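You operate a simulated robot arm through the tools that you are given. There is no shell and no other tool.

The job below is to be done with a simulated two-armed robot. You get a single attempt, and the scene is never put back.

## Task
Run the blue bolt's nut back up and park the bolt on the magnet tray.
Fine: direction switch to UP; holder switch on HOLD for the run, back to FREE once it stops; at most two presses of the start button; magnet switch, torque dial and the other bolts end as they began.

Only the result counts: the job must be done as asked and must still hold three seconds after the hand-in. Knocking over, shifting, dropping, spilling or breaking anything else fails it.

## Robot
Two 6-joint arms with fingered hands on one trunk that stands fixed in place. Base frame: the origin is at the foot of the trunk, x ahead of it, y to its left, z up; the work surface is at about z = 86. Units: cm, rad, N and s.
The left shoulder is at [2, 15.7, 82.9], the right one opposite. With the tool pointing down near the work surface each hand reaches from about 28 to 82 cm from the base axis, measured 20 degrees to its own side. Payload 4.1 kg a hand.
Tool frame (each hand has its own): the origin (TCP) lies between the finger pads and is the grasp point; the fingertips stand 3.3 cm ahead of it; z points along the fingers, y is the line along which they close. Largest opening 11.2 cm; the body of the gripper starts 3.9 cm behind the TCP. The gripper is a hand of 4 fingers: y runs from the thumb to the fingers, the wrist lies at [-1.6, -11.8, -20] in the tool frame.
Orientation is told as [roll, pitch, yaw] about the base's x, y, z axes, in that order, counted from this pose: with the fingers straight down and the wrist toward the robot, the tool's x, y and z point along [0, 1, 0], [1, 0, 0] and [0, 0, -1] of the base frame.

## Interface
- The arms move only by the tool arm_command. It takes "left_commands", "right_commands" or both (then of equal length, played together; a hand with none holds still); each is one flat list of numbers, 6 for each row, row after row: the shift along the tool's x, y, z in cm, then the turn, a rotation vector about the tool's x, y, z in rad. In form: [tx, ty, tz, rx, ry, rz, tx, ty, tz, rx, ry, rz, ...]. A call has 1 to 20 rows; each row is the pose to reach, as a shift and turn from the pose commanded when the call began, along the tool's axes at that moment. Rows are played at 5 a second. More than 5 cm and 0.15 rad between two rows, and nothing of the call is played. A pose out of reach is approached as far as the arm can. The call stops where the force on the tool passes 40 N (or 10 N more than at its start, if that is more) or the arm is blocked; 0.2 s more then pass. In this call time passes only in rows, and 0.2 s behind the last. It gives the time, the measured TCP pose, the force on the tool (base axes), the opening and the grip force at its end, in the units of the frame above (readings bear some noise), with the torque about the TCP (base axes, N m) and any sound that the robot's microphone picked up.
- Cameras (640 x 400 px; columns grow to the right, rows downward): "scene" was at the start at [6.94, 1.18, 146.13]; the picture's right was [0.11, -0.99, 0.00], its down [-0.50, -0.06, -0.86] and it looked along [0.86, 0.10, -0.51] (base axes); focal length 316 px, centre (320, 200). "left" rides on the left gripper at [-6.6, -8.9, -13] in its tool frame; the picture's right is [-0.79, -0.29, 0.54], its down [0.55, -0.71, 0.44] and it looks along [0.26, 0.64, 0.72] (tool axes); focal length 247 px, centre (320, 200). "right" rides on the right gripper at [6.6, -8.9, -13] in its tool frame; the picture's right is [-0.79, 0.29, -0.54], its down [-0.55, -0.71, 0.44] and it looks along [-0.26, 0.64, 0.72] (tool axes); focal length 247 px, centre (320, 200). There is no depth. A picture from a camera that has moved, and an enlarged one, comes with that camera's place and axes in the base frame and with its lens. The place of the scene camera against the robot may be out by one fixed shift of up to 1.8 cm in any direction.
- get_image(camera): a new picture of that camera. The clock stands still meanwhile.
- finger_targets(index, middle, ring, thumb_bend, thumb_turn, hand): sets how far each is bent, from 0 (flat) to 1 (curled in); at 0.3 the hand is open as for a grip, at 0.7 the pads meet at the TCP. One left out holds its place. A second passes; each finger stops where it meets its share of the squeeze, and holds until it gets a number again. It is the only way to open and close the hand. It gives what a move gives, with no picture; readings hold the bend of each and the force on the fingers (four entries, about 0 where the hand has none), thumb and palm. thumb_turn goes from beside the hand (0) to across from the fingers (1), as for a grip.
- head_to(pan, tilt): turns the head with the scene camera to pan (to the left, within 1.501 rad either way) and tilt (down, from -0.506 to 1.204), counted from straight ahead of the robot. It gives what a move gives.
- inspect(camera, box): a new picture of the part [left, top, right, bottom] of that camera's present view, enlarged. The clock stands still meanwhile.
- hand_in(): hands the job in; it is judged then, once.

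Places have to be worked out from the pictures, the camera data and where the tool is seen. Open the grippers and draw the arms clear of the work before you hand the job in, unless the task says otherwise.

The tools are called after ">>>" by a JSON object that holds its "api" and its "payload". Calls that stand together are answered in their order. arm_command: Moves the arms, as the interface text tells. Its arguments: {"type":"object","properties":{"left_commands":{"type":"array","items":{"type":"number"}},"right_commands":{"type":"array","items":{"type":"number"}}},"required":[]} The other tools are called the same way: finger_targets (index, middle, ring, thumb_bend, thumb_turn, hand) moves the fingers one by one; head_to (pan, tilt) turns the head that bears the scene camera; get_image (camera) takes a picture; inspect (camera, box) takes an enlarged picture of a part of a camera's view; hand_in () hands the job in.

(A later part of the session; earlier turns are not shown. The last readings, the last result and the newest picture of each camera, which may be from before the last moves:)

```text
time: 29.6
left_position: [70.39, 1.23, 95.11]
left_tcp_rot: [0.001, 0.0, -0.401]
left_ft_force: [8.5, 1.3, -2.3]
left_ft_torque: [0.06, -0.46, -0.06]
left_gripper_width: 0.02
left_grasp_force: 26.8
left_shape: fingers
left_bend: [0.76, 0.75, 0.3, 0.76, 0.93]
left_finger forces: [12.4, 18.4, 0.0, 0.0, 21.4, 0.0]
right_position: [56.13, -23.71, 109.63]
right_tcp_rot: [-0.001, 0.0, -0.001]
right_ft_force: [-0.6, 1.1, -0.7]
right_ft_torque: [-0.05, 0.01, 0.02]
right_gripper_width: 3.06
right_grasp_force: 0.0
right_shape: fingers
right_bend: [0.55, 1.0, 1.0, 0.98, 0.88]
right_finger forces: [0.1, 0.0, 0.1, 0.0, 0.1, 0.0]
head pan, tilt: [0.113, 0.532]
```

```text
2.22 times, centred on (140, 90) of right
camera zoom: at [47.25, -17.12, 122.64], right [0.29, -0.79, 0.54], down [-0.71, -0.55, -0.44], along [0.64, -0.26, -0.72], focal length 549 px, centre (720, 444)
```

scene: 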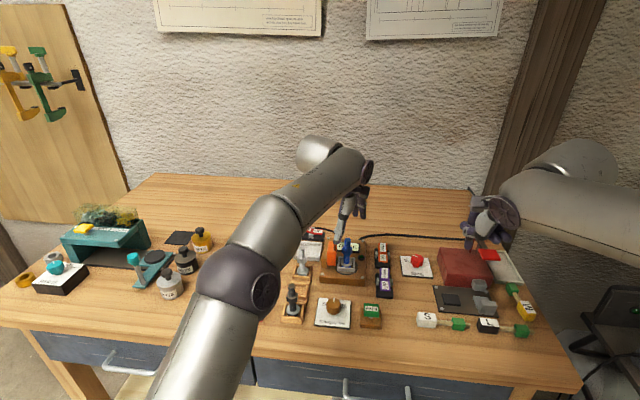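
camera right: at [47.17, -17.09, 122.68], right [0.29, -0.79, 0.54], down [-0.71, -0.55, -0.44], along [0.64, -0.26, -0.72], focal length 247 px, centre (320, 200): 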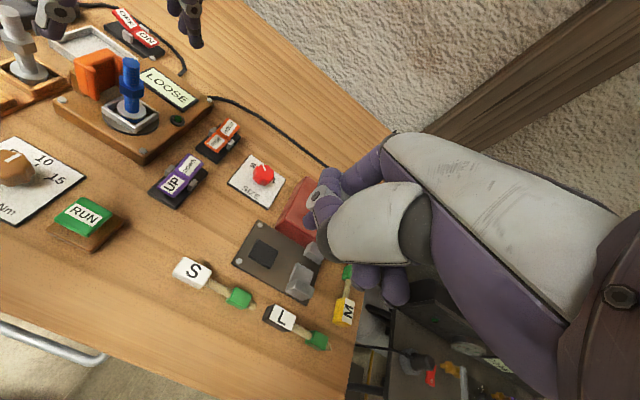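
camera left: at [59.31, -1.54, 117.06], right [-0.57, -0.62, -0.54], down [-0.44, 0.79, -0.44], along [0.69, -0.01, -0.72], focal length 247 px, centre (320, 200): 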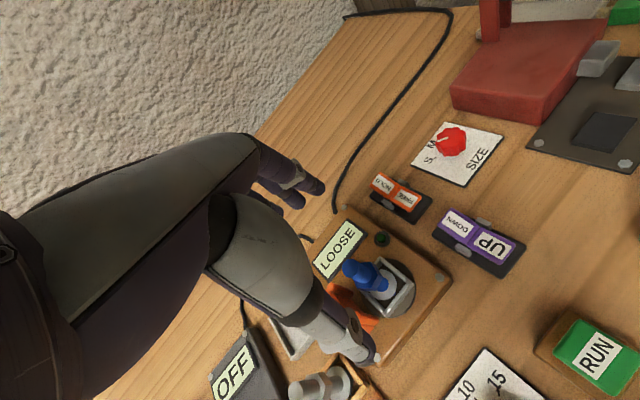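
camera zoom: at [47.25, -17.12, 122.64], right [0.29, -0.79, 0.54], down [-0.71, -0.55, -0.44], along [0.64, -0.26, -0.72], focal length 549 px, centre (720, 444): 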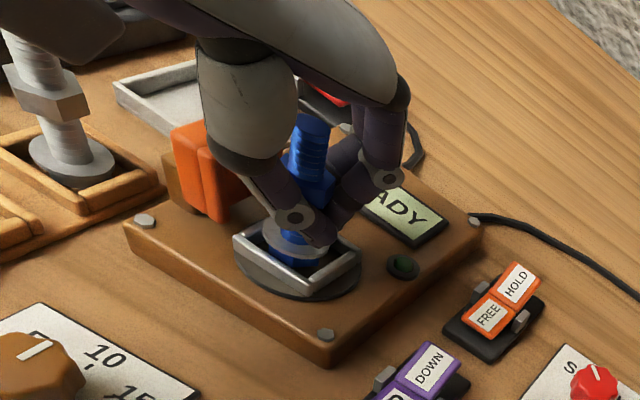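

Squeezing harder tilted and raised the bolt out of its seat. I relax the grip again to let it settle and look.

>>> {"api": "finger_targets", "payload": {"hand": "left", "index": 0.72, "middle": 0.7, "thumb_bend": 0.69}}

>>> {"api": "inspect", "payload": {"camera": "right", "box": [70, 20, 200, 140]}}

>>> {"api": "inspect", "payload": {"camera": "left", "box": [220, 140, 440, 380]}}

>>> {"api": "inspect", "payload": {"camera": "scene", "box": [300, 200, 400, 290]}}

```text
time: 30.6
left_position: [70.25, 1.12, 95.0]
left_tcp_rot: [0.0, -0.001, -0.399]
left_ft_force: [-0.7, -0.5, 0.7]
left_ft_torque: [-0.02, 0.05, 0.02]
left_gripper_width: 0.12
left_grasp_force: 1.5
left_shape: fingers
left_bend: [0.72, 0.69, 0.3, 0.69, 0.97]
left_finger forces: [0.3, 1.0, 0.1, 0.0, 2.6, 0.0]
right_position: [56.07, -23.63, 109.74]
right_tcp_rot: [-0.001, 0.0, 0.0]
right_ft_force: [-0.4, -0.1, -0.1]
right_ft_torque: [0.01, -0.01, 0.01]
right_gripper_width: 3.06
right_grasp_force: 0.0
right_shape: fingers
right_bend: [0.55, 1.0, 1.0, 0.98, 0.88]
right_finger forces: [0.0, 0.0, 0.0, 0.0, 0.0, 0.0]
head pan, tilt: [0.113, 0.532]
```

```text
3.33 times, centred on (135, 80) of right
camera zoom: at [47.22, -17.13, 122.65], right [0.29, -0.79, 0.54], down [-0.71, -0.55, -0.44], along [0.64, -0.26, -0.72], focal length 823 px, centre (937, 600)
```

zoom: 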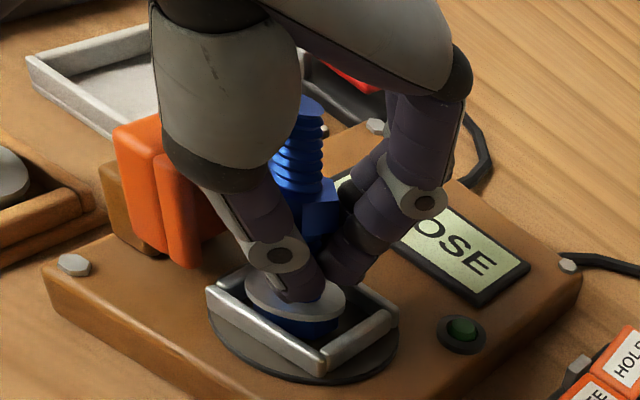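

```text
1.67 times, centred on (330, 260) of left
camera zoom: at [59.48, -1.64, 108.05], right [-0.57, -0.62, -0.54], down [-0.44, 0.79, -0.44], along [0.69, -0.01, -0.72], focal length 412 px, centre (303, 100)
```

zoom: 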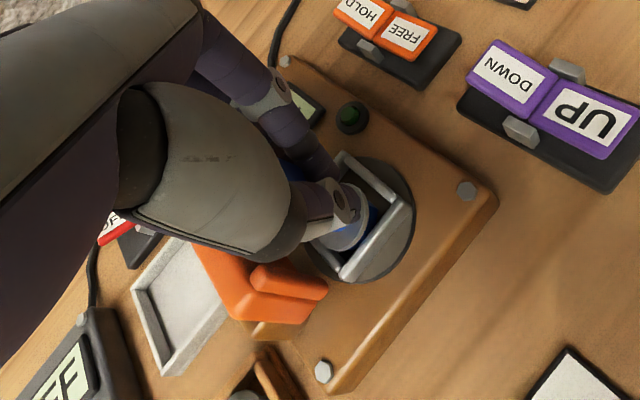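

```text
4.44 times, centred on (350, 245) of scene
camera zoom: at [6.93, 1.18, 146.13], right [0.11, -0.99, 0.0], down [-0.5, -0.06, -0.86], along [0.86, 0.1, -0.51], focal length 1403 px, centre (187, 0)
```

zoom: 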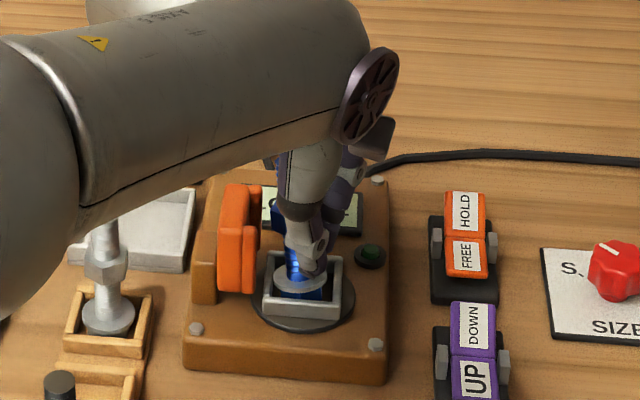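

The bolt is leaning because the tips wedge it low on the shaft. I ease the fingers open slightly so it settles upright in its socket.

>>> {"api": "finger_targets", "payload": {"hand": "left", "index": 0.65, "middle": 0.65, "thumb_bend": 0.64}}

>>> {"api": "inspect", "payload": {"camera": "right", "box": [70, 20, 200, 140]}}

>>> {"api": "inspect", "payload": {"camera": "scene", "box": [300, 200, 400, 290]}}

```text
time: 31.6
left_position: [70.4, 1.11, 94.93]
left_tcp_rot: [0.0, -0.001, -0.401]
left_ft_force: [-0.2, 0.1, 0.2]
left_ft_torque: [0.03, 0.03, 0.01]
left_gripper_width: 1.68
left_grasp_force: 0.1
left_shape: fingers
left_bend: [0.65, 0.65, 0.3, 0.64, 0.97]
left_finger forces: [0.0, 0.0, 0.1, 0.1, 0.0, 0.0]
right_position: [56.0, -23.68, 109.78]
right_tcp_rot: [0.002, 0.001, 0.001]
right_ft_force: [-0.3, -0.1, -0.1]
right_ft_torque: [0.0, 0.04, 0.01]
right_gripper_width: 3.05
right_grasp_force: 0.1
right_shape: fingers
right_bend: [0.55, 1.0, 1.0, 0.98, 0.88]
right_finger forces: [0.0, 0.1, 0.0, 0.1, 0.0, 0.0]
head pan, tilt: [0.113, 0.532]
```

```text
3.33 times, centred on (135, 80) of right
camera zoom: at [47.22, -17.13, 122.65], right [0.29, -0.79, 0.54], down [-0.71, -0.55, -0.44], along [0.64, -0.26, -0.72], focal length 823 px, centre (937, 600)
```

zoom: 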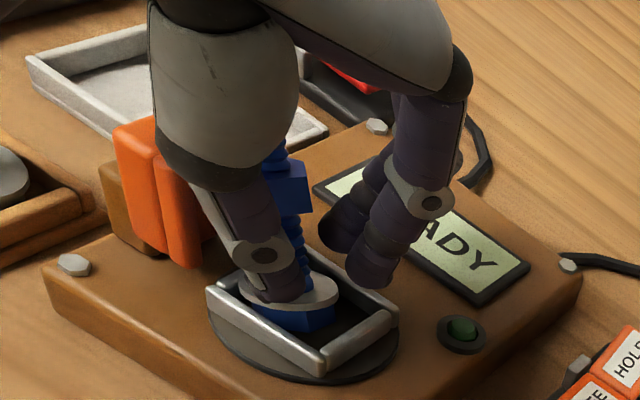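

```text
4.44 times, centred on (350, 245) of scene
camera zoom: at [6.94, 1.18, 146.13], right [0.11, -0.99, 0.0], down [-0.5, -0.06, -0.86], along [0.86, 0.1, -0.51], focal length 1403 px, centre (187, 0)
```

zoom: 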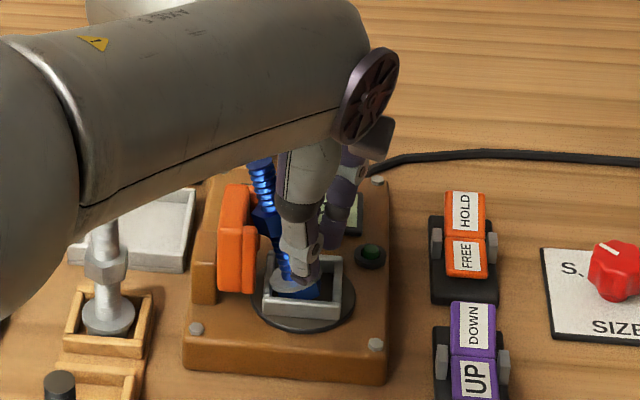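

The bolt is leaning toward +y, probably against the jaw. I look from all cameras before any further motion.

>>> {"api": "inspect", "payload": {"camera": "left", "box": [260, 180, 420, 340]}}

>>> {"api": "inspect", "payload": {"camera": "scene", "box": [320, 200, 375, 275]}}

>>> {"api": "inspect", "payload": {"camera": "right", "box": [90, 30, 160, 120]}}

```text
2.50 times, centred on (340, 260) of left
camera zoom: at [59.49, -1.64, 108.04], right [-0.57, -0.62, -0.54], down [-0.44, 0.79, -0.44], along [0.69, -0.01, -0.72], focal length 617 px, centre (270, 50)
```

zoom: 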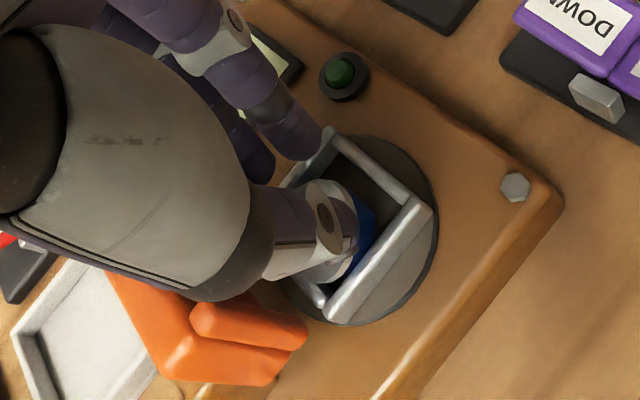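

```text
5.33 times, centred on (348, 238) of scene
camera zoom: at [6.94, 1.18, 146.13], right [0.11, -0.99, 0.0], down [-0.5, -0.06, -0.86], along [0.86, 0.1, -0.51], focal length 1684 px, centre (173, 0)
```

zoom: 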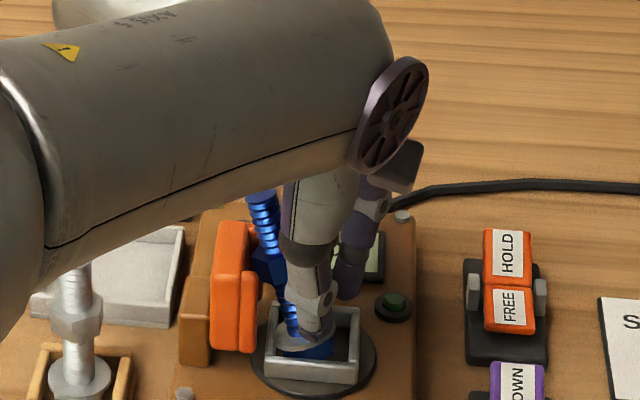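

```text
4.44 times, centred on (125, 75) of right
camera zoom: at [47.22, -17.13, 122.65], right [0.29, -0.79, 0.54], down [-0.71, -0.55, -0.44], along [0.64, -0.26, -0.72], focal length 1098 px, centre (1187, 756)
```

zoom: 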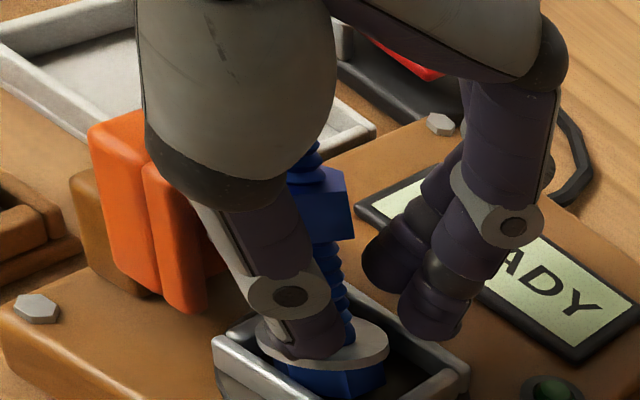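

The thumb tip sits on the bolt's flange side and the bolt leans toward the jaw. I open thumb and fingers fully so it can settle freely.

>>> {"api": "finger_targets", "payload": {"hand": "left", "index": 0.45, "middle": 0.45, "thumb_bend": 0.45}}

>>> {"api": "inspect", "payload": {"camera": "left", "box": [260, 180, 420, 340]}}

>>> {"api": "inspect", "payload": {"camera": "scene", "box": [320, 200, 375, 275]}}

>>> {"api": "inspect", "payload": {"camera": "right", "box": [70, 20, 200, 140]}}

```text
time: 32.6
left_position: [70.34, 1.23, 95.13]
left_tcp_rot: [-0.001, -0.001, -0.401]
left_ft_force: [0.1, -0.2, -0.7]
left_ft_torque: [0.0, -0.01, 0.01]
left_gripper_width: 7.11
left_grasp_force: 0.1
left_shape: fingers
left_bend: [0.45, 0.45, 0.3, 0.45, 0.97]
left_finger forces: [0.0, 0.1, 0.0, 0.1, 0.1, 0.0]
right_position: [56.04, -23.62, 109.83]
right_tcp_rot: [0.0, 0.0, 0.0]
right_ft_force: [-0.1, -0.1, 0.6]
right_ft_torque: [0.01, 0.01, 0.03]
right_gripper_width: 3.05
right_grasp_force: 0.0
right_shape: fingers
right_bend: [0.55, 1.0, 1.0, 0.98, 0.88]
right_finger forces: [0.0, 0.0, 0.0, 0.1, 0.0, 0.0]
head pan, tilt: [0.113, 0.532]
```

```text
2.50 times, centred on (340, 260) of left
camera zoom: at [59.49, -1.64, 108.04], right [-0.57, -0.62, -0.54], down [-0.44, 0.79, -0.44], along [0.69, -0.01, -0.72], focal length 617 px, centre (270, 50)
```

zoom: 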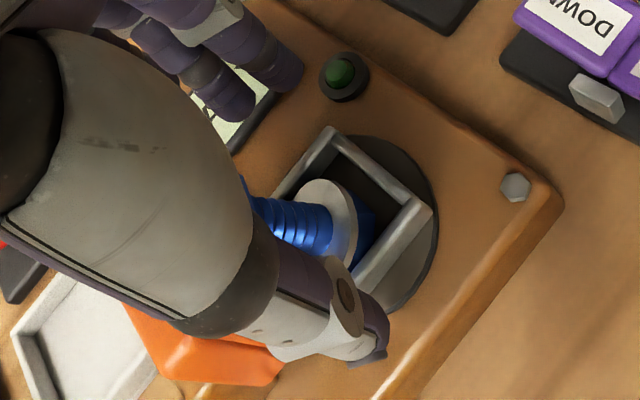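

```text
5.33 times, centred on (348, 238) of scene
camera zoom: at [6.94, 1.18, 146.13], right [0.11, -0.99, 0.0], down [-0.5, -0.06, -0.86], along [0.86, 0.1, -0.51], focal length 1684 px, centre (173, 0)
```

zoom: 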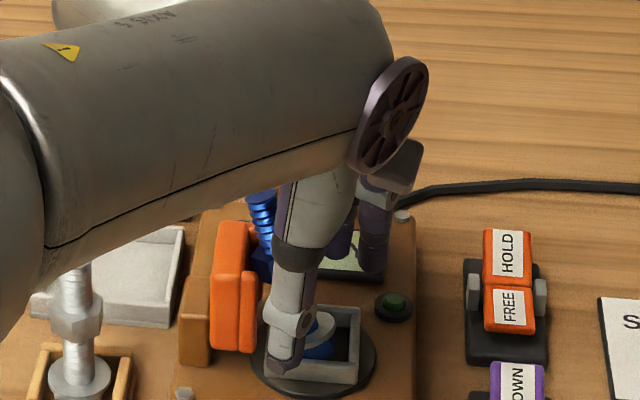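

```text
3.33 times, centred on (135, 80) of right
camera zoom: at [47.22, -17.13, 122.65], right [0.29, -0.79, 0.54], down [-0.71, -0.55, -0.44], along [0.64, -0.26, -0.72], focal length 823 px, centre (937, 600)
```

zoom: 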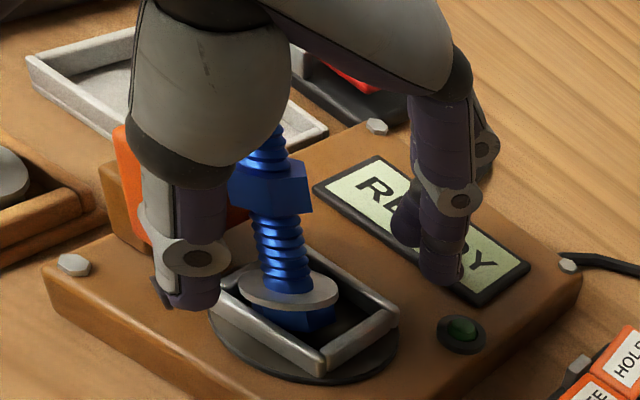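

The bolt now leans roughly 30–35° toward (+x, +y) on the jaw, its head still in the socket frame. I raise the left hand straight up, clear of it, and re-plan.

>>> {"api": "arm_command", "payload": {"left_commands": [0, 0, -1, 0, 0, 0, 0, 0, -2.5, 0, 0, 0, 0, 0, -5, 0, 0, 0, 0, 0, -8, 0, 0, 0, -1, -4, -9, 0, 0, 0, -1, -8, -10, 0, 0, 0, -1, -12, -11, 0, 0, 0]}}

>>> {"api": "inspect", "payload": {"camera": "right", "box": [50, 0, 220, 160]}}

>>> {"api": "get_image", "payload": {"camera": "left"}}

>>> {"api": "inspect", "payload": {"camera": "scene", "box": [300, 200, 400, 290]}}

```text
time: 34.2
left_position: [58.77, 4.88, 105.94]
left_tcp_rot: [0.0, 0.001, -0.4]
left_ft_force: [-0.2, -0.8, -0.3]
left_ft_torque: [0.02, 0.01, 0.0]
left_gripper_width: 7.12
left_grasp_force: 0.0
left_shape: fingers
left_bend: [0.45, 0.45, 0.3, 0.45, 0.97]
left_finger forces: [0.1, 0.0, 0.0, 0.1, 0.0, 0.0]
right_position: [56.05, -23.7, 109.67]
right_tcp_rot: [0.0, 0.0, -0.001]
right_ft_force: [0.7, 0.1, -0.4]
right_ft_torque: [0.01, 0.04, 0.01]
right_gripper_width: 3.06
right_grasp_force: 0.0
right_shape: fingers
right_bend: [0.55, 1.0, 1.0, 0.98, 0.88]
right_finger forces: [0.0, 0.1, 0.1, 0.1, 0.0, 0.1]
head pan, tilt: [0.113, 0.532]
```

```text
2.50 times, centred on (135, 80) of right
camera zoom: at [47.27, -17.16, 122.63], right [0.29, -0.79, 0.54], down [-0.71, -0.55, -0.44], along [0.64, -0.26, -0.72], focal length 617 px, centre (782, 500)
```

zoom: 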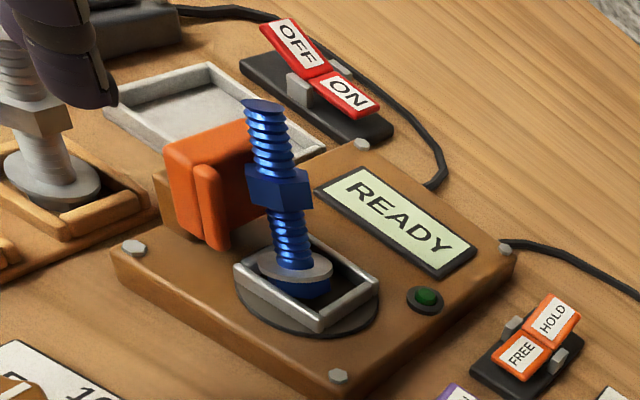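

```text
taken
camera left: at [47.94, 2.07, 118.97], right [-0.57, -0.62, -0.54], down [-0.44, 0.79, -0.43], along [0.69, -0.01, -0.72], focal length 247 px, centre (320, 200)
```

left: 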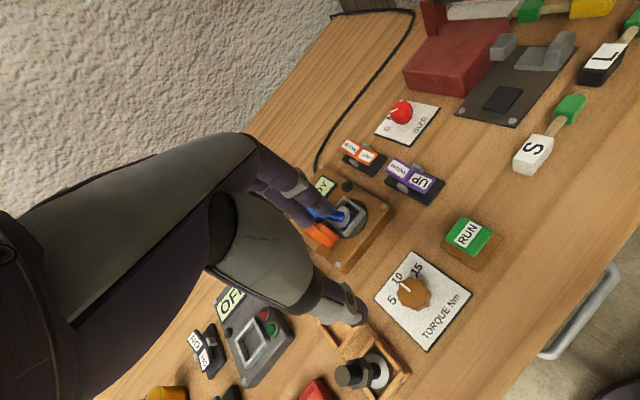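

```text
4.44 times, centred on (350, 245) of scene
camera zoom: at [6.99, 1.15, 146.13], right [0.11, -0.99, 0.0], down [-0.5, -0.06, -0.86], along [0.86, 0.1, -0.51], focal length 1403 px, centre (187, 0)
```

zoom: 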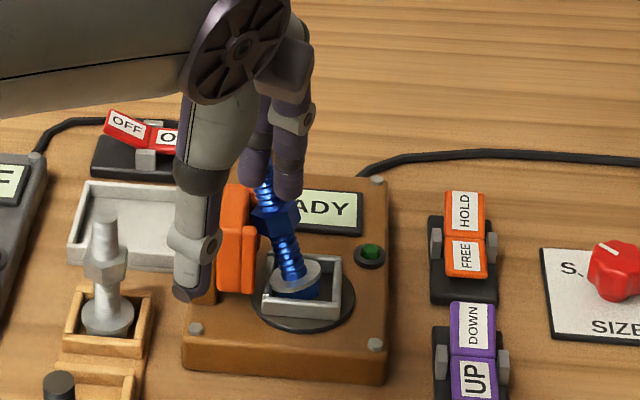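

Clear view now: flange ≈ (69.6, 1.6, 90.3), nut ≈ (70.4, 2.9, 94.2), top ≈ (70.8, 3.8, 97.5), so it leans about 19°, nut against the jaw. I'll nudge the top back toward -y with the side of the left index finger above the jaw; first I move to a start pose at yaw 0 beside the bolt, high up.

>>> {"api": "arm_command", "payload": {"left_commands": [1.6, 1.6, 0.3, 0, 0, -0.1, 3.2, 3.2, 0.8, 0, 0, -0.2, 4.7, 4.8, 1.8, 0, 0, -0.3, 6.3, 6.38, 2.94, 0, 0, -0.4]}}

>>> {"api": "inspect", "payload": {"camera": "right", "box": [50, 0, 220, 160]}}

>>> {"api": "inspect", "payload": {"camera": "left", "box": [220, 140, 440, 380]}}

>>> {"api": "inspect", "payload": {"camera": "scene", "box": [300, 200, 400, 290]}}

```text
time: 35.2
left_position: [67.25, 8.42, 103.04]
left_tcp_rot: [-0.001, -0.002, 0.001]
left_ft_force: [0.6, -0.2, 1.6]
left_ft_torque: [0.02, 0.01, 0.0]
left_gripper_width: 7.12
left_grasp_force: 0.1
left_shape: fingers
left_bend: [0.45, 0.45, 0.3, 0.45, 0.97]
left_finger forces: [0.0, 0.0, 0.0, 0.1, 0.0, 0.0]
right_position: [55.97, -23.69, 109.9]
right_tcp_rot: [-0.001, 0.001, 0.001]
right_ft_force: [-0.7, -0.6, -0.3]
right_ft_torque: [0.0, -0.02, 0.0]
right_gripper_width: 3.07
right_grasp_force: 0.0
right_shape: fingers
right_bend: [0.55, 1.0, 1.0, 0.98, 0.88]
right_finger forces: [0.0, 0.0, 0.0, 0.0, 0.1, 0.0]
head pan, tilt: [0.113, 0.532]
```

```text
2.50 times, centred on (135, 80) of right
camera zoom: at [47.19, -17.12, 122.66], right [0.29, -0.79, 0.54], down [-0.71, -0.55, -0.44], along [0.64, -0.26, -0.72], focal length 617 px, centre (782, 500)
```

zoom: 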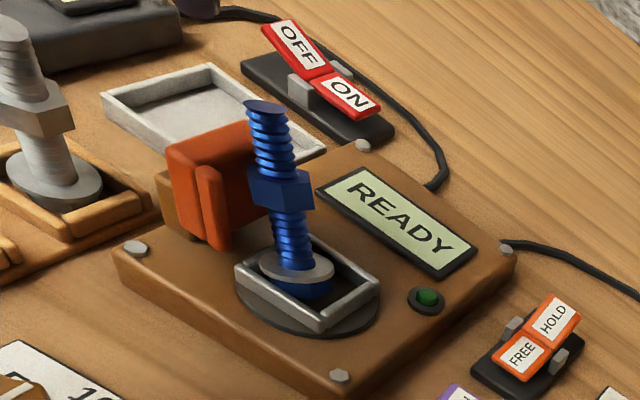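

```text
1.67 times, centred on (330, 260) of left
camera zoom: at [58.27, 1.59, 116.04], right [-0.28, -0.79, -0.54], down [-0.71, 0.55, -0.44], along [0.64, 0.26, -0.72], focal length 412 px, centre (303, 100)
```

zoom: 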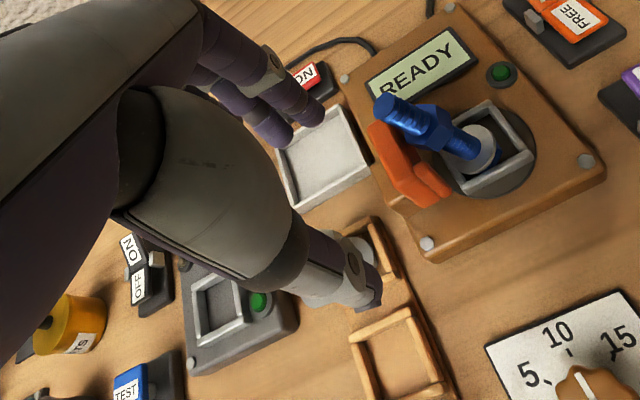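

```text
4.44 times, centred on (350, 245) of scene
camera zoom: at [6.9, 1.19, 146.13], right [0.11, -0.99, 0.0], down [-0.5, -0.06, -0.86], along [0.86, 0.1, -0.51], focal length 1403 px, centre (187, 0)
```

zoom: 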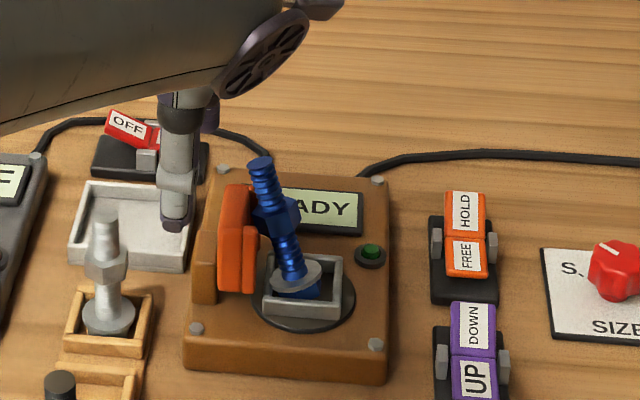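

All views agree; jaw top is at about z 95, the bolt's top at (71, 3.85, 97.5). I lower the left hand so the index tip (at about (71, 7.1)) sits at z ≈ 95.7 and push gently in -y.

>>> {"api": "arm_command", "payload": {"left_commands": [0, 0, 2, 0, 0, 0, 0, 0, 4.1, 0, 0, 0, -1.2, 0, 4.1, 0, 0, 0, -1.8, 0, 4.1, 0, 0, 0, -2.3, 0, 4.1, 0, 0, 0]}}

>>> {"api": "inspect", "payload": {"camera": "right", "box": [50, 0, 220, 160]}}

>>> {"api": "inspect", "payload": {"camera": "left", "box": [220, 140, 440, 380]}}

>>> {"api": "inspect", "payload": {"camera": "scene", "box": [300, 200, 400, 290]}}

```text
time: 36.4
left_position: [67.27, 5.93, 98.9]
left_tcp_rot: [-0.001, 0.001, 0.0]
left_ft_force: [-0.4, 0.1, 0.5]
left_ft_torque: [0.02, 0.0, -0.01]
left_gripper_width: 7.12
left_grasp_force: 0.0
left_shape: fingers
left_bend: [0.45, 0.45, 0.3, 0.45, 0.97]
left_finger forces: [0.0, 0.0, 0.0, 0.1, 0.1, 0.0]
right_position: [56.01, -23.67, 109.63]
right_tcp_rot: [0.001, 0.0, 0.0]
right_ft_force: [0.8, 0.2, 0.4]
right_ft_torque: [-0.01, 0.01, 0.01]
right_gripper_width: 3.05
right_grasp_force: 0.0
right_shape: fingers
right_bend: [0.55, 1.0, 1.0, 0.98, 0.88]
right_finger forces: [0.0, 0.0, 0.0, 0.1, 0.1, 0.0]
head pan, tilt: [0.113, 0.532]
```

```text
2.50 times, centred on (135, 80) of right
camera zoom: at [47.22, -17.12, 122.65], right [0.29, -0.79, 0.54], down [-0.71, -0.55, -0.44], along [0.64, -0.26, -0.72], focal length 617 px, centre (782, 500)
```

zoom: 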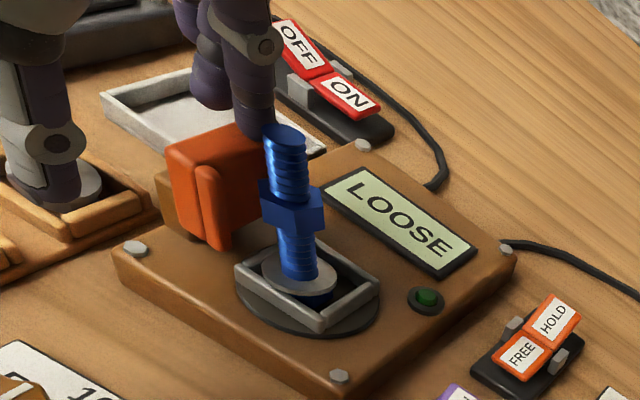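

```text
1.67 times, centred on (330, 260) of left
camera zoom: at [58.26, -0.78, 111.94], right [-0.29, -0.79, -0.54], down [-0.71, 0.55, -0.44], along [0.64, 0.26, -0.72], focal length 412 px, centre (303, 100)
```

zoom: 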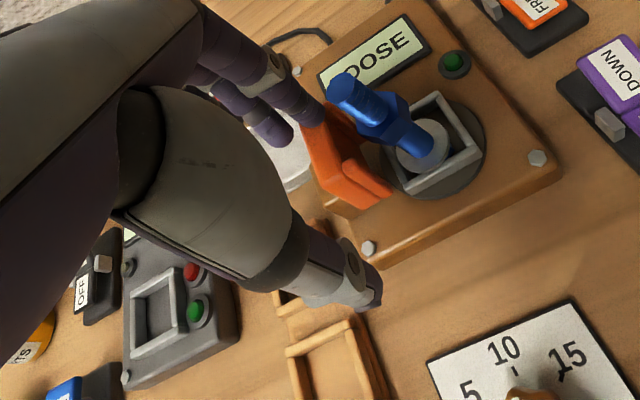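

```text
4.44 times, centred on (350, 245) of scene
camera zoom: at [6.93, 1.19, 146.13], right [0.11, -0.99, 0.0], down [-0.5, -0.06, -0.86], along [0.86, 0.1, -0.51], focal length 1403 px, centre (187, 0)
```

zoom: 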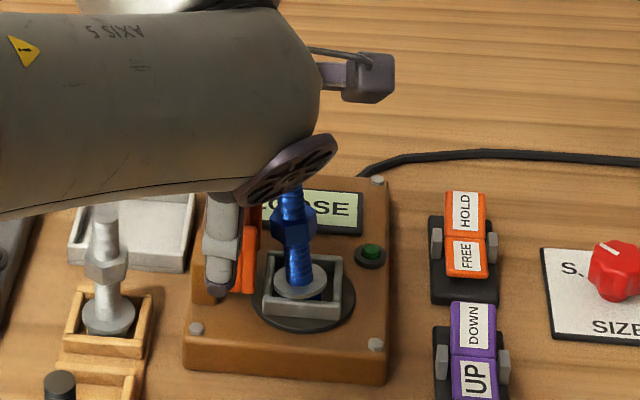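

The bolt is nearly upright again and the display reads LOOSE (seated). I push 1 cm more to straighten it, then back off and lift.

>>> {"api": "arm_command", "payload": {"left_commands": [-0.5, 0, 0, 0, 0, 0, -1.1, 0, 0, 0, 0, 0, -1.1, 0, 0, 0, 0, 0]}}

>>> {"api": "inspect", "payload": {"camera": "right", "box": [50, 0, 220, 160]}}

>>> {"api": "inspect", "payload": {"camera": "left", "box": [220, 140, 440, 380]}}

```text
time: 37.2
left_position: [67.15, 4.84, 98.95]
left_tcp_rot: [-0.001, 0.0, -0.002]
left_ft_force: [-0.1, 0.3, -0.5]
left_ft_torque: [0.03, 0.01, 0.03]
left_gripper_width: 7.13
left_grasp_force: 0.5
left_shape: fingers
left_bend: [0.45, 0.45, 0.3, 0.45, 0.97]
left_finger forces: [0.0, 0.8, 0.0, 0.0, 0.0, 0.0]
right_position: [55.89, -23.62, 109.75]
right_tcp_rot: [-0.002, 0.0, 0.001]
right_ft_force: [-0.2, -0.5, 0.0]
right_ft_torque: [0.01, 0.01, -0.03]
right_gripper_width: 3.06
right_grasp_force: 0.0
right_shape: fingers
right_bend: [0.55, 1.0, 1.0, 0.98, 0.88]
right_finger forces: [0.0, 0.0, 0.1, 0.1, 0.1, 0.0]
head pan, tilt: [0.113, 0.532]
```

```text
2.50 times, centred on (135, 80) of right
camera zoom: at [47.22, -17.13, 122.65], right [0.29, -0.79, 0.54], down [-0.71, -0.55, -0.44], along [0.64, -0.26, -0.72], focal length 617 px, centre (782, 500)
```

zoom: 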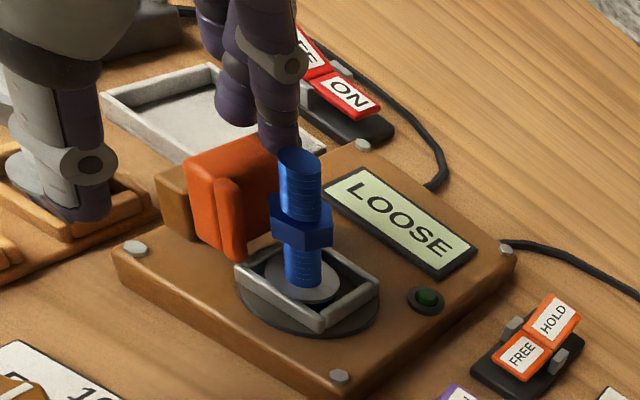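

```text
1.67 times, centred on (330, 260) of left
camera zoom: at [58.25, -1.89, 111.95], right [-0.29, -0.79, -0.54], down [-0.71, 0.55, -0.44], along [0.64, 0.26, -0.72], focal length 412 px, centre (303, 100)
```

zoom: 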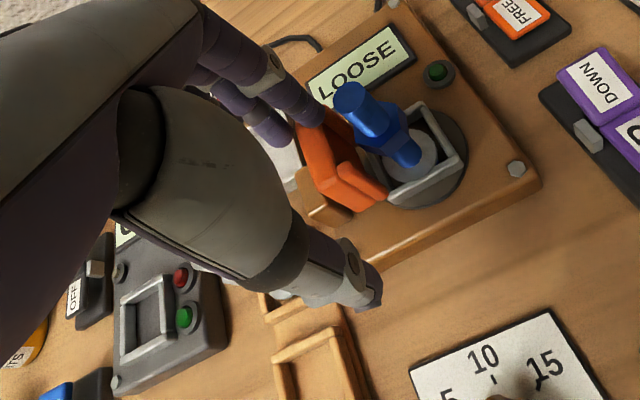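

The middle finger touched the jaw and nudged it slightly; I back off at once in +y and lift, then check that the jaw returns.

>>> {"api": "arm_command", "payload": {"left_commands": [1.2, 0, 0, 0, 0, 0, 1.6, 0, -1.5, 0, 0, 0, 1.6, 0, -5, 0, 0, 0, 1.6, -4, -7, 0, 0, 0, 1.6, -7, -7, 0, 0, 0]}}

>>> {"api": "inspect", "payload": {"camera": "right", "box": [50, 0, 220, 160]}}

>>> {"api": "inspect", "payload": {"camera": "left", "box": [220, 100, 440, 340]}}

>>> {"api": "inspect", "payload": {"camera": "scene", "box": [300, 200, 400, 290]}}

```text
time: 38.4
left_position: [60.33, 6.39, 105.9]
left_tcp_rot: [0.0, 0.0, 0.001]
left_ft_force: [0.4, -0.2, 0.1]
left_ft_torque: [0.03, 0.01, 0.01]
left_gripper_width: 7.15
left_grasp_force: 0.0
left_shape: fingers
left_bend: [0.45, 0.45, 0.3, 0.45, 0.97]
left_finger forces: [0.0, 0.0, 0.0, 0.0, 0.0, 0.0]
right_position: [56.04, -23.64, 109.76]
right_tcp_rot: [0.002, 0.0, 0.001]
right_ft_force: [0.6, -0.1, 0.5]
right_ft_torque: [-0.04, 0.05, 0.02]
right_gripper_width: 3.03
right_grasp_force: 0.1
right_shape: fingers
right_bend: [0.55, 1.0, 1.0, 0.98, 0.88]
right_finger forces: [0.1, 0.1, 0.1, 0.0, 0.0, 0.0]
head pan, tilt: [0.113, 0.532]
```

```text
2.50 times, centred on (135, 80) of right
camera zoom: at [47.26, -17.14, 122.63], right [0.29, -0.79, 0.54], down [-0.71, -0.55, -0.44], along [0.64, -0.26, -0.72], focal length 617 px, centre (782, 500)
```

zoom: 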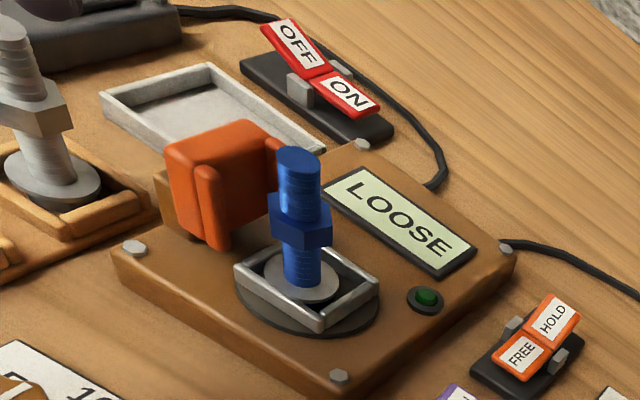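

```text
1.67 times, centred on (330, 220) of left
camera zoom: at [51.28, -0.31, 118.88], right [-0.29, -0.79, -0.54], down [-0.71, 0.55, -0.44], along [0.64, 0.26, -0.72], focal length 412 px, centre (303, 167)
```

zoom: 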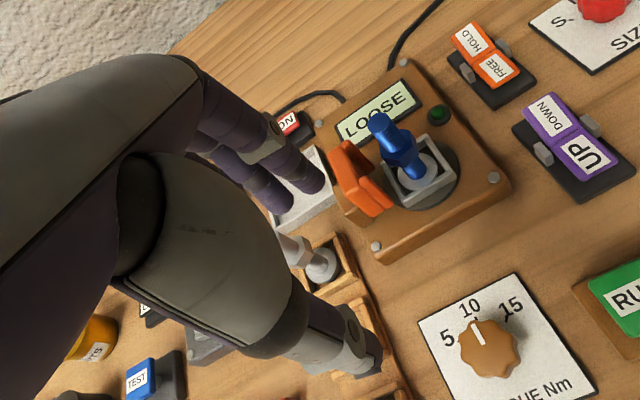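

```text
4.44 times, centred on (350, 245) of scene
camera zoom: at [6.98, 1.17, 146.13], right [0.11, -0.99, 0.0], down [-0.5, -0.06, -0.86], along [0.86, 0.1, -0.51], focal length 1403 px, centre (187, 0)
```

zoom: 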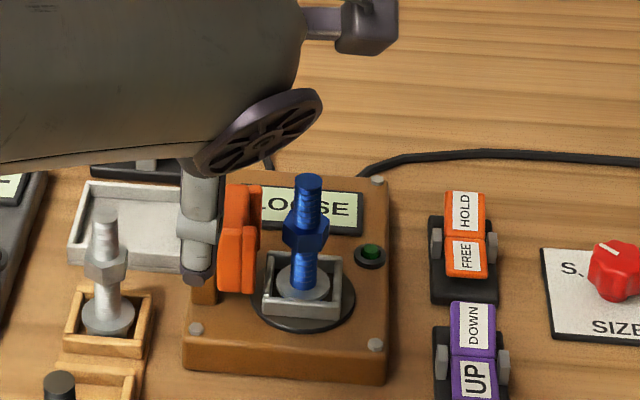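

Jaw is back in place and the bolt stands upright at about (70.1, 1.3). This time I grip the nut itself with the fingertips (TCP z ≈ 96.3) and only moderate force; first I move above it with yaw -0.4.

>>> {"api": "arm_command", "payload": {"left_commands": [-1.3, 2.4, 0.5, 0, 0, 0.1, -2.6, 4.8, 1, 0, 0, 0.2, -4, 7.2, 1.5, 0, 0, 0.3, -5.3, 9.7, 2, 0, 0, 0.4, -5.3, 9.7, 4.5, 0, 0, 0.4]}}

>>> {"api": "inspect", "payload": {"camera": "left", "box": [220, 140, 440, 380]}}

>>> {"api": "inspect", "payload": {"camera": "right", "box": [50, 0, 220, 160]}}

```text
time: 39.6
left_position: [69.77, 1.2, 101.66]
left_tcp_rot: [0.0, -0.001, -0.402]
left_ft_force: [0.7, -1.3, 0.0]
left_ft_torque: [0.0, -0.01, -0.03]
left_gripper_width: 7.11
left_grasp_force: 0.0
left_shape: fingers
left_bend: [0.45, 0.45, 0.3, 0.45, 0.97]
left_finger forces: [0.1, 0.1, 0.1, 0.0, 0.0, 0.0]
right_position: [55.93, -23.71, 109.74]
right_tcp_rot: [0.0, 0.0, -0.001]
right_ft_force: [-0.1, 0.0, 0.0]
right_ft_torque: [0.02, -0.02, 0.01]
right_gripper_width: 3.04
right_grasp_force: 0.0
right_shape: fingers
right_bend: [0.55, 1.0, 1.0, 0.98, 0.88]
right_finger forces: [0.0, 0.0, 0.0, 0.0, 0.1, 0.0]
head pan, tilt: [0.113, 0.532]
```

```text
1.67 times, centred on (330, 260) of left
camera zoom: at [58.98, -1.52, 114.64], right [-0.57, -0.62, -0.54], down [-0.44, 0.79, -0.44], along [0.69, -0.01, -0.72], focal length 412 px, centre (303, 100)
```

zoom: 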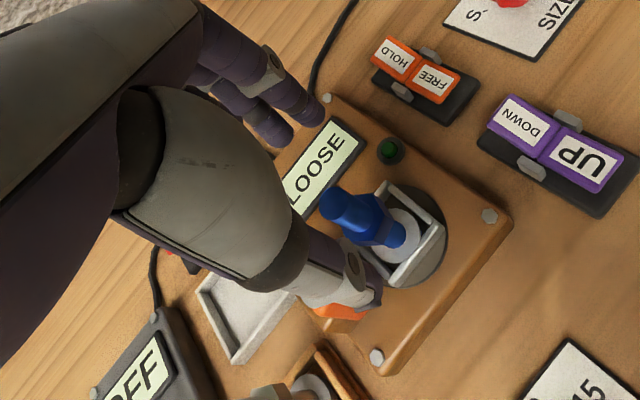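

```text
2.50 times, centred on (135, 80) of right
camera zoom: at [47.2, -17.13, 122.66], right [0.29, -0.79, 0.54], down [-0.71, -0.55, -0.44], along [0.64, -0.26, -0.72], focal length 617 px, centre (782, 500)
```

zoom: 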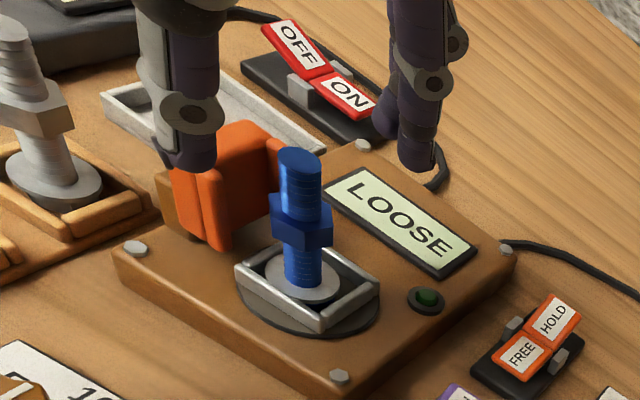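

In the left view the nut lies at tool (0.15, -0.15), nearly centred. I shift -0.1/-0.15 and descend 5.3 cm so the tips reach nut height.

>>> {"api": "arm_command", "payload": {"left_commands": [-0.1, -0.15, 2, 0, 0, 0, -0.1, -0.15, 4, 0, 0, 0, -0.1, -0.15, 5.3, 0, 0, 0]}}

>>> {"api": "finger_targets", "payload": {"hand": "left", "index": 0.58, "middle": 0.58, "thumb_bend": 0.58}}

>>> {"api": "inspect", "payload": {"camera": "right", "box": [70, 20, 200, 140]}}

>>> {"api": "inspect", "payload": {"camera": "left", "box": [260, 180, 420, 340]}}

>>> {"api": "inspect", "payload": {"camera": "scene", "box": [320, 200, 375, 275]}}

```text
time: 40.4
left_position: [69.77, 1.02, 96.08]
left_tcp_rot: [0.0, -0.001, -0.4]
left_ft_force: [-0.8, -0.3, 0.2]
left_ft_torque: [0.01, -0.01, -0.02]
left_gripper_width: 7.13
left_grasp_force: 0.0
left_shape: fingers
left_bend: [0.45, 0.45, 0.3, 0.45, 0.97]
left_finger forces: [0.0, 0.1, 0.0, 0.1, 0.1, 0.0]
right_position: [56.08, -23.6, 109.76]
right_tcp_rot: [0.001, 0.0, -0.001]
right_ft_force: [0.4, 0.0, -0.7]
right_ft_torque: [0.01, 0.01, -0.02]
right_gripper_width: 3.05
right_grasp_force: 0.0
right_shape: fingers
right_bend: [0.55, 1.0, 1.0, 0.98, 0.88]
right_finger forces: [0.0, 0.0, 0.0, 0.0, 0.0, 0.1]
head pan, tilt: [0.113, 0.532]
```

```text
time: 41.4
left_position: [69.7, 1.02, 96.19]
left_tcp_rot: [0.0, 0.001, -0.4]
left_ft_force: [-0.2, 0.4, 1.0]
left_ft_torque: [0.01, 0.0, -0.01]
left_gripper_width: 3.84
left_grasp_force: 0.1
left_shape: fingers
left_bend: [0.57, 0.57, 0.3, 0.57, 0.97]
left_finger forces: [0.0, 0.0, 0.1, 0.0, 0.0, 0.0]
right_position: [56.03, -23.6, 109.81]
right_tcp_rot: [-0.001, 0.0, -0.001]
right_ft_force: [-0.3, -0.5, 0.1]
right_ft_torque: [0.02, 0.0, -0.02]
right_gripper_width: 3.06
right_grasp_force: 0.0
right_shape: fingers
right_bend: [0.55, 1.0, 1.0, 0.98, 0.88]
right_finger forces: [0.0, 0.1, 0.0, 0.1, 0.0, 0.0]
head pan, tilt: [0.113, 0.532]
```

```text
3.33 times, centred on (135, 80) of right
camera zoom: at [47.22, -17.13, 122.65], right [0.29, -0.79, 0.54], down [-0.71, -0.55, -0.44], along [0.64, -0.26, -0.72], focal length 823 px, centre (937, 600)
```

zoom: 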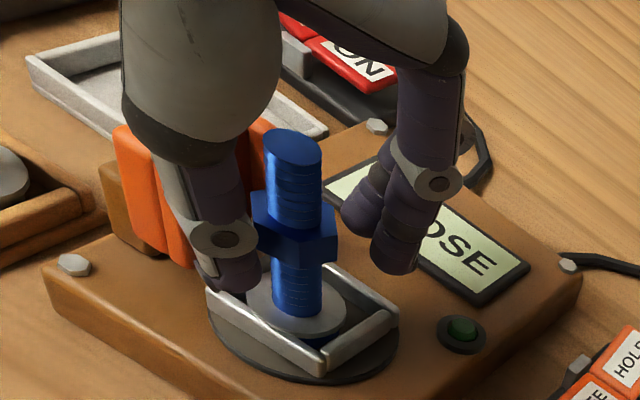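

```text
2.50 times, centred on (340, 260) of left
camera zoom: at [58.96, -1.7, 109.25], right [-0.57, -0.62, -0.54], down [-0.44, 0.79, -0.44], along [0.69, -0.01, -0.72], focal length 617 px, centre (270, 50)
```

zoom: 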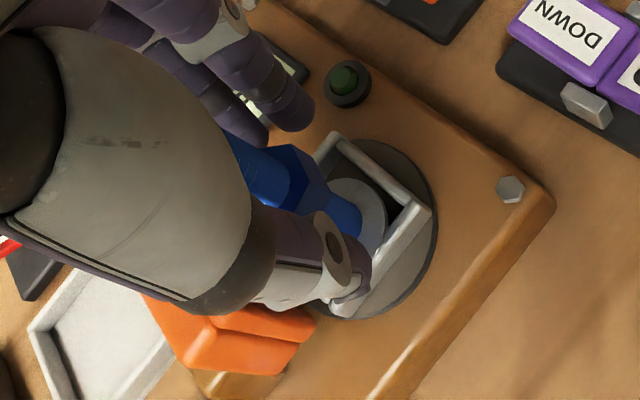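

```text
5.33 times, centred on (348, 238) of scene
camera zoom: at [6.94, 1.18, 146.13], right [0.11, -0.99, 0.0], down [-0.5, -0.06, -0.86], along [0.86, 0.1, -0.51], focal length 1684 px, centre (173, 0)
```

zoom: 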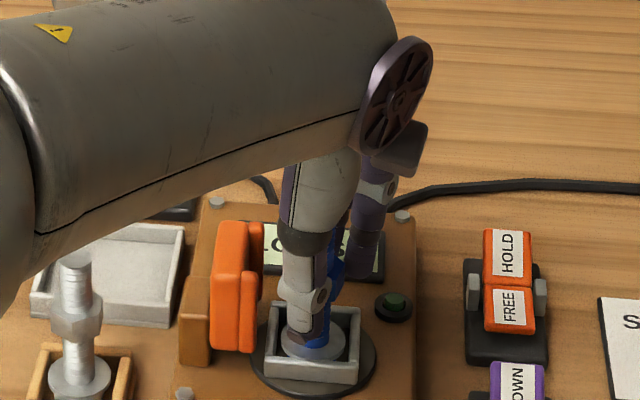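

The tips are level with the nut's lower edge. I raise 0.5 cm and close gently to 0.65, watching for contact and tilt.

>>> {"api": "arm_command", "payload": {"left_commands": [0, 0.2, -0.5, 0, 0, 0]}}

>>> {"api": "finger_targets", "payload": {"hand": "left", "index": 0.64, "middle": 0.64, "thumb_bend": 0.64}}

>>> {"api": "inspect", "payload": {"camera": "right", "box": [70, 20, 200, 140]}}

>>> {"api": "inspect", "payload": {"camera": "left", "box": [260, 180, 420, 340]}}

>>> {"api": "inspect", "payload": {"camera": "scene", "box": [320, 200, 375, 275]}}

```text
time: 41.8
left_position: [70.01, 1.0, 96.79]
left_tcp_rot: [0.0, 0.001, -0.399]
left_ft_force: [-0.6, 0.3, -0.1]
left_ft_torque: [0.02, 0.02, -0.01]
left_gripper_width: 3.87
left_grasp_force: 0.1
left_shape: fingers
left_bend: [0.57, 0.57, 0.3, 0.57, 0.97]
left_finger forces: [0.0, 0.0, 0.0, 0.1, 0.0, 0.0]
right_position: [56.0, -23.65, 109.79]
right_tcp_rot: [-0.002, 0.0, 0.0]
right_ft_force: [-0.1, -0.1, 0.1]
right_ft_torque: [0.01, 0.03, 0.01]
right_gripper_width: 3.03
right_grasp_force: 0.0
right_shape: fingers
right_bend: [0.55, 1.0, 1.0, 0.98, 0.88]
right_finger forces: [0.0, 0.1, 0.0, 0.1, 0.0, 0.0]
head pan, tilt: [0.113, 0.532]
```

```text
time: 42.8
left_position: [69.96, 1.02, 96.68]
left_tcp_rot: [-0.001, -0.001, -0.4]
left_ft_force: [-0.1, 0.7, 0.1]
left_ft_torque: [0.0, 0.03, 0.0]
left_gripper_width: 2.06
left_grasp_force: 0.7
left_shape: fingers
left_bend: [0.63, 0.64, 0.3, 0.63, 0.97]
left_finger forces: [0.2, 0.4, 0.1, 0.1, 0.8, 0.1]
right_position: [56.03, -23.59, 109.72]
right_tcp_rot: [0.001, 0.001, -0.001]
right_ft_force: [-0.2, 0.0, -0.8]
right_ft_torque: [-0.01, -0.01, 0.03]
right_gripper_width: 3.06
right_grasp_force: 0.1
right_shape: fingers
right_bend: [0.55, 1.0, 1.0, 0.98, 0.88]
right_finger forces: [0.0, 0.0, 0.1, 0.1, 0.0, 0.0]
head pan, tilt: [0.113, 0.532]
```

```text
3.33 times, centred on (135, 80) of right
camera zoom: at [47.22, -17.13, 122.65], right [0.29, -0.79, 0.54], down [-0.71, -0.55, -0.44], along [0.64, -0.26, -0.72], focal length 823 px, centre (937, 600)
```

zoom: 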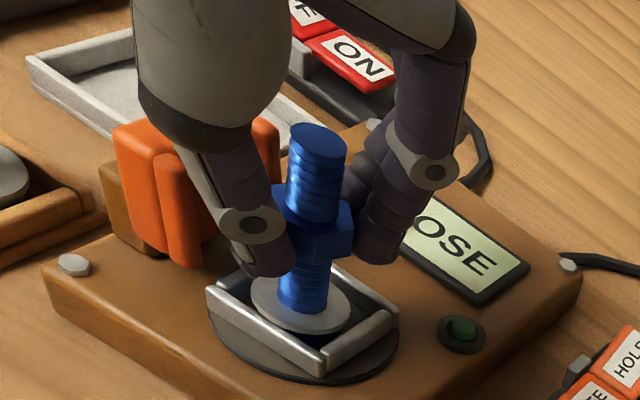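

```text
2.50 times, centred on (340, 260) of left
camera zoom: at [59.15, -1.75, 109.73], right [-0.57, -0.62, -0.54], down [-0.44, 0.79, -0.44], along [0.69, -0.01, -0.72], focal length 617 px, centre (270, 50)
```

zoom: 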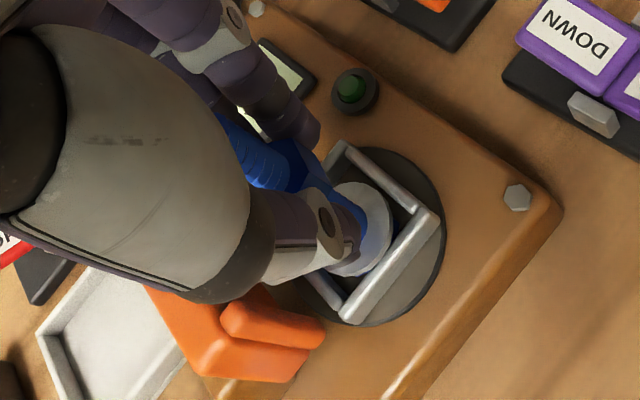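

```text
5.33 times, centred on (348, 238) of scene
camera zoom: at [6.93, 1.18, 146.13], right [0.11, -0.99, 0.0], down [-0.5, -0.06, -0.86], along [0.86, 0.1, -0.51], focal length 1684 px, centre (173, 0)
```

zoom: 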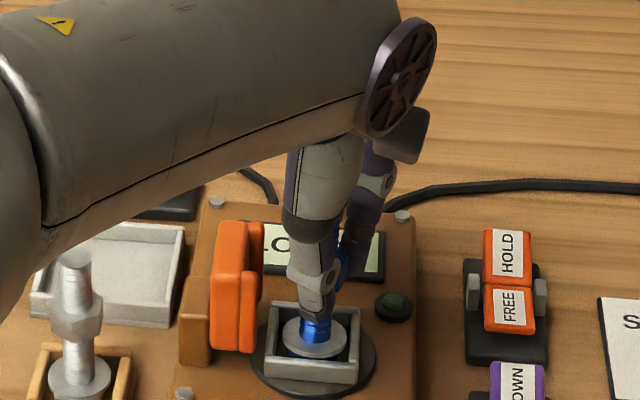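

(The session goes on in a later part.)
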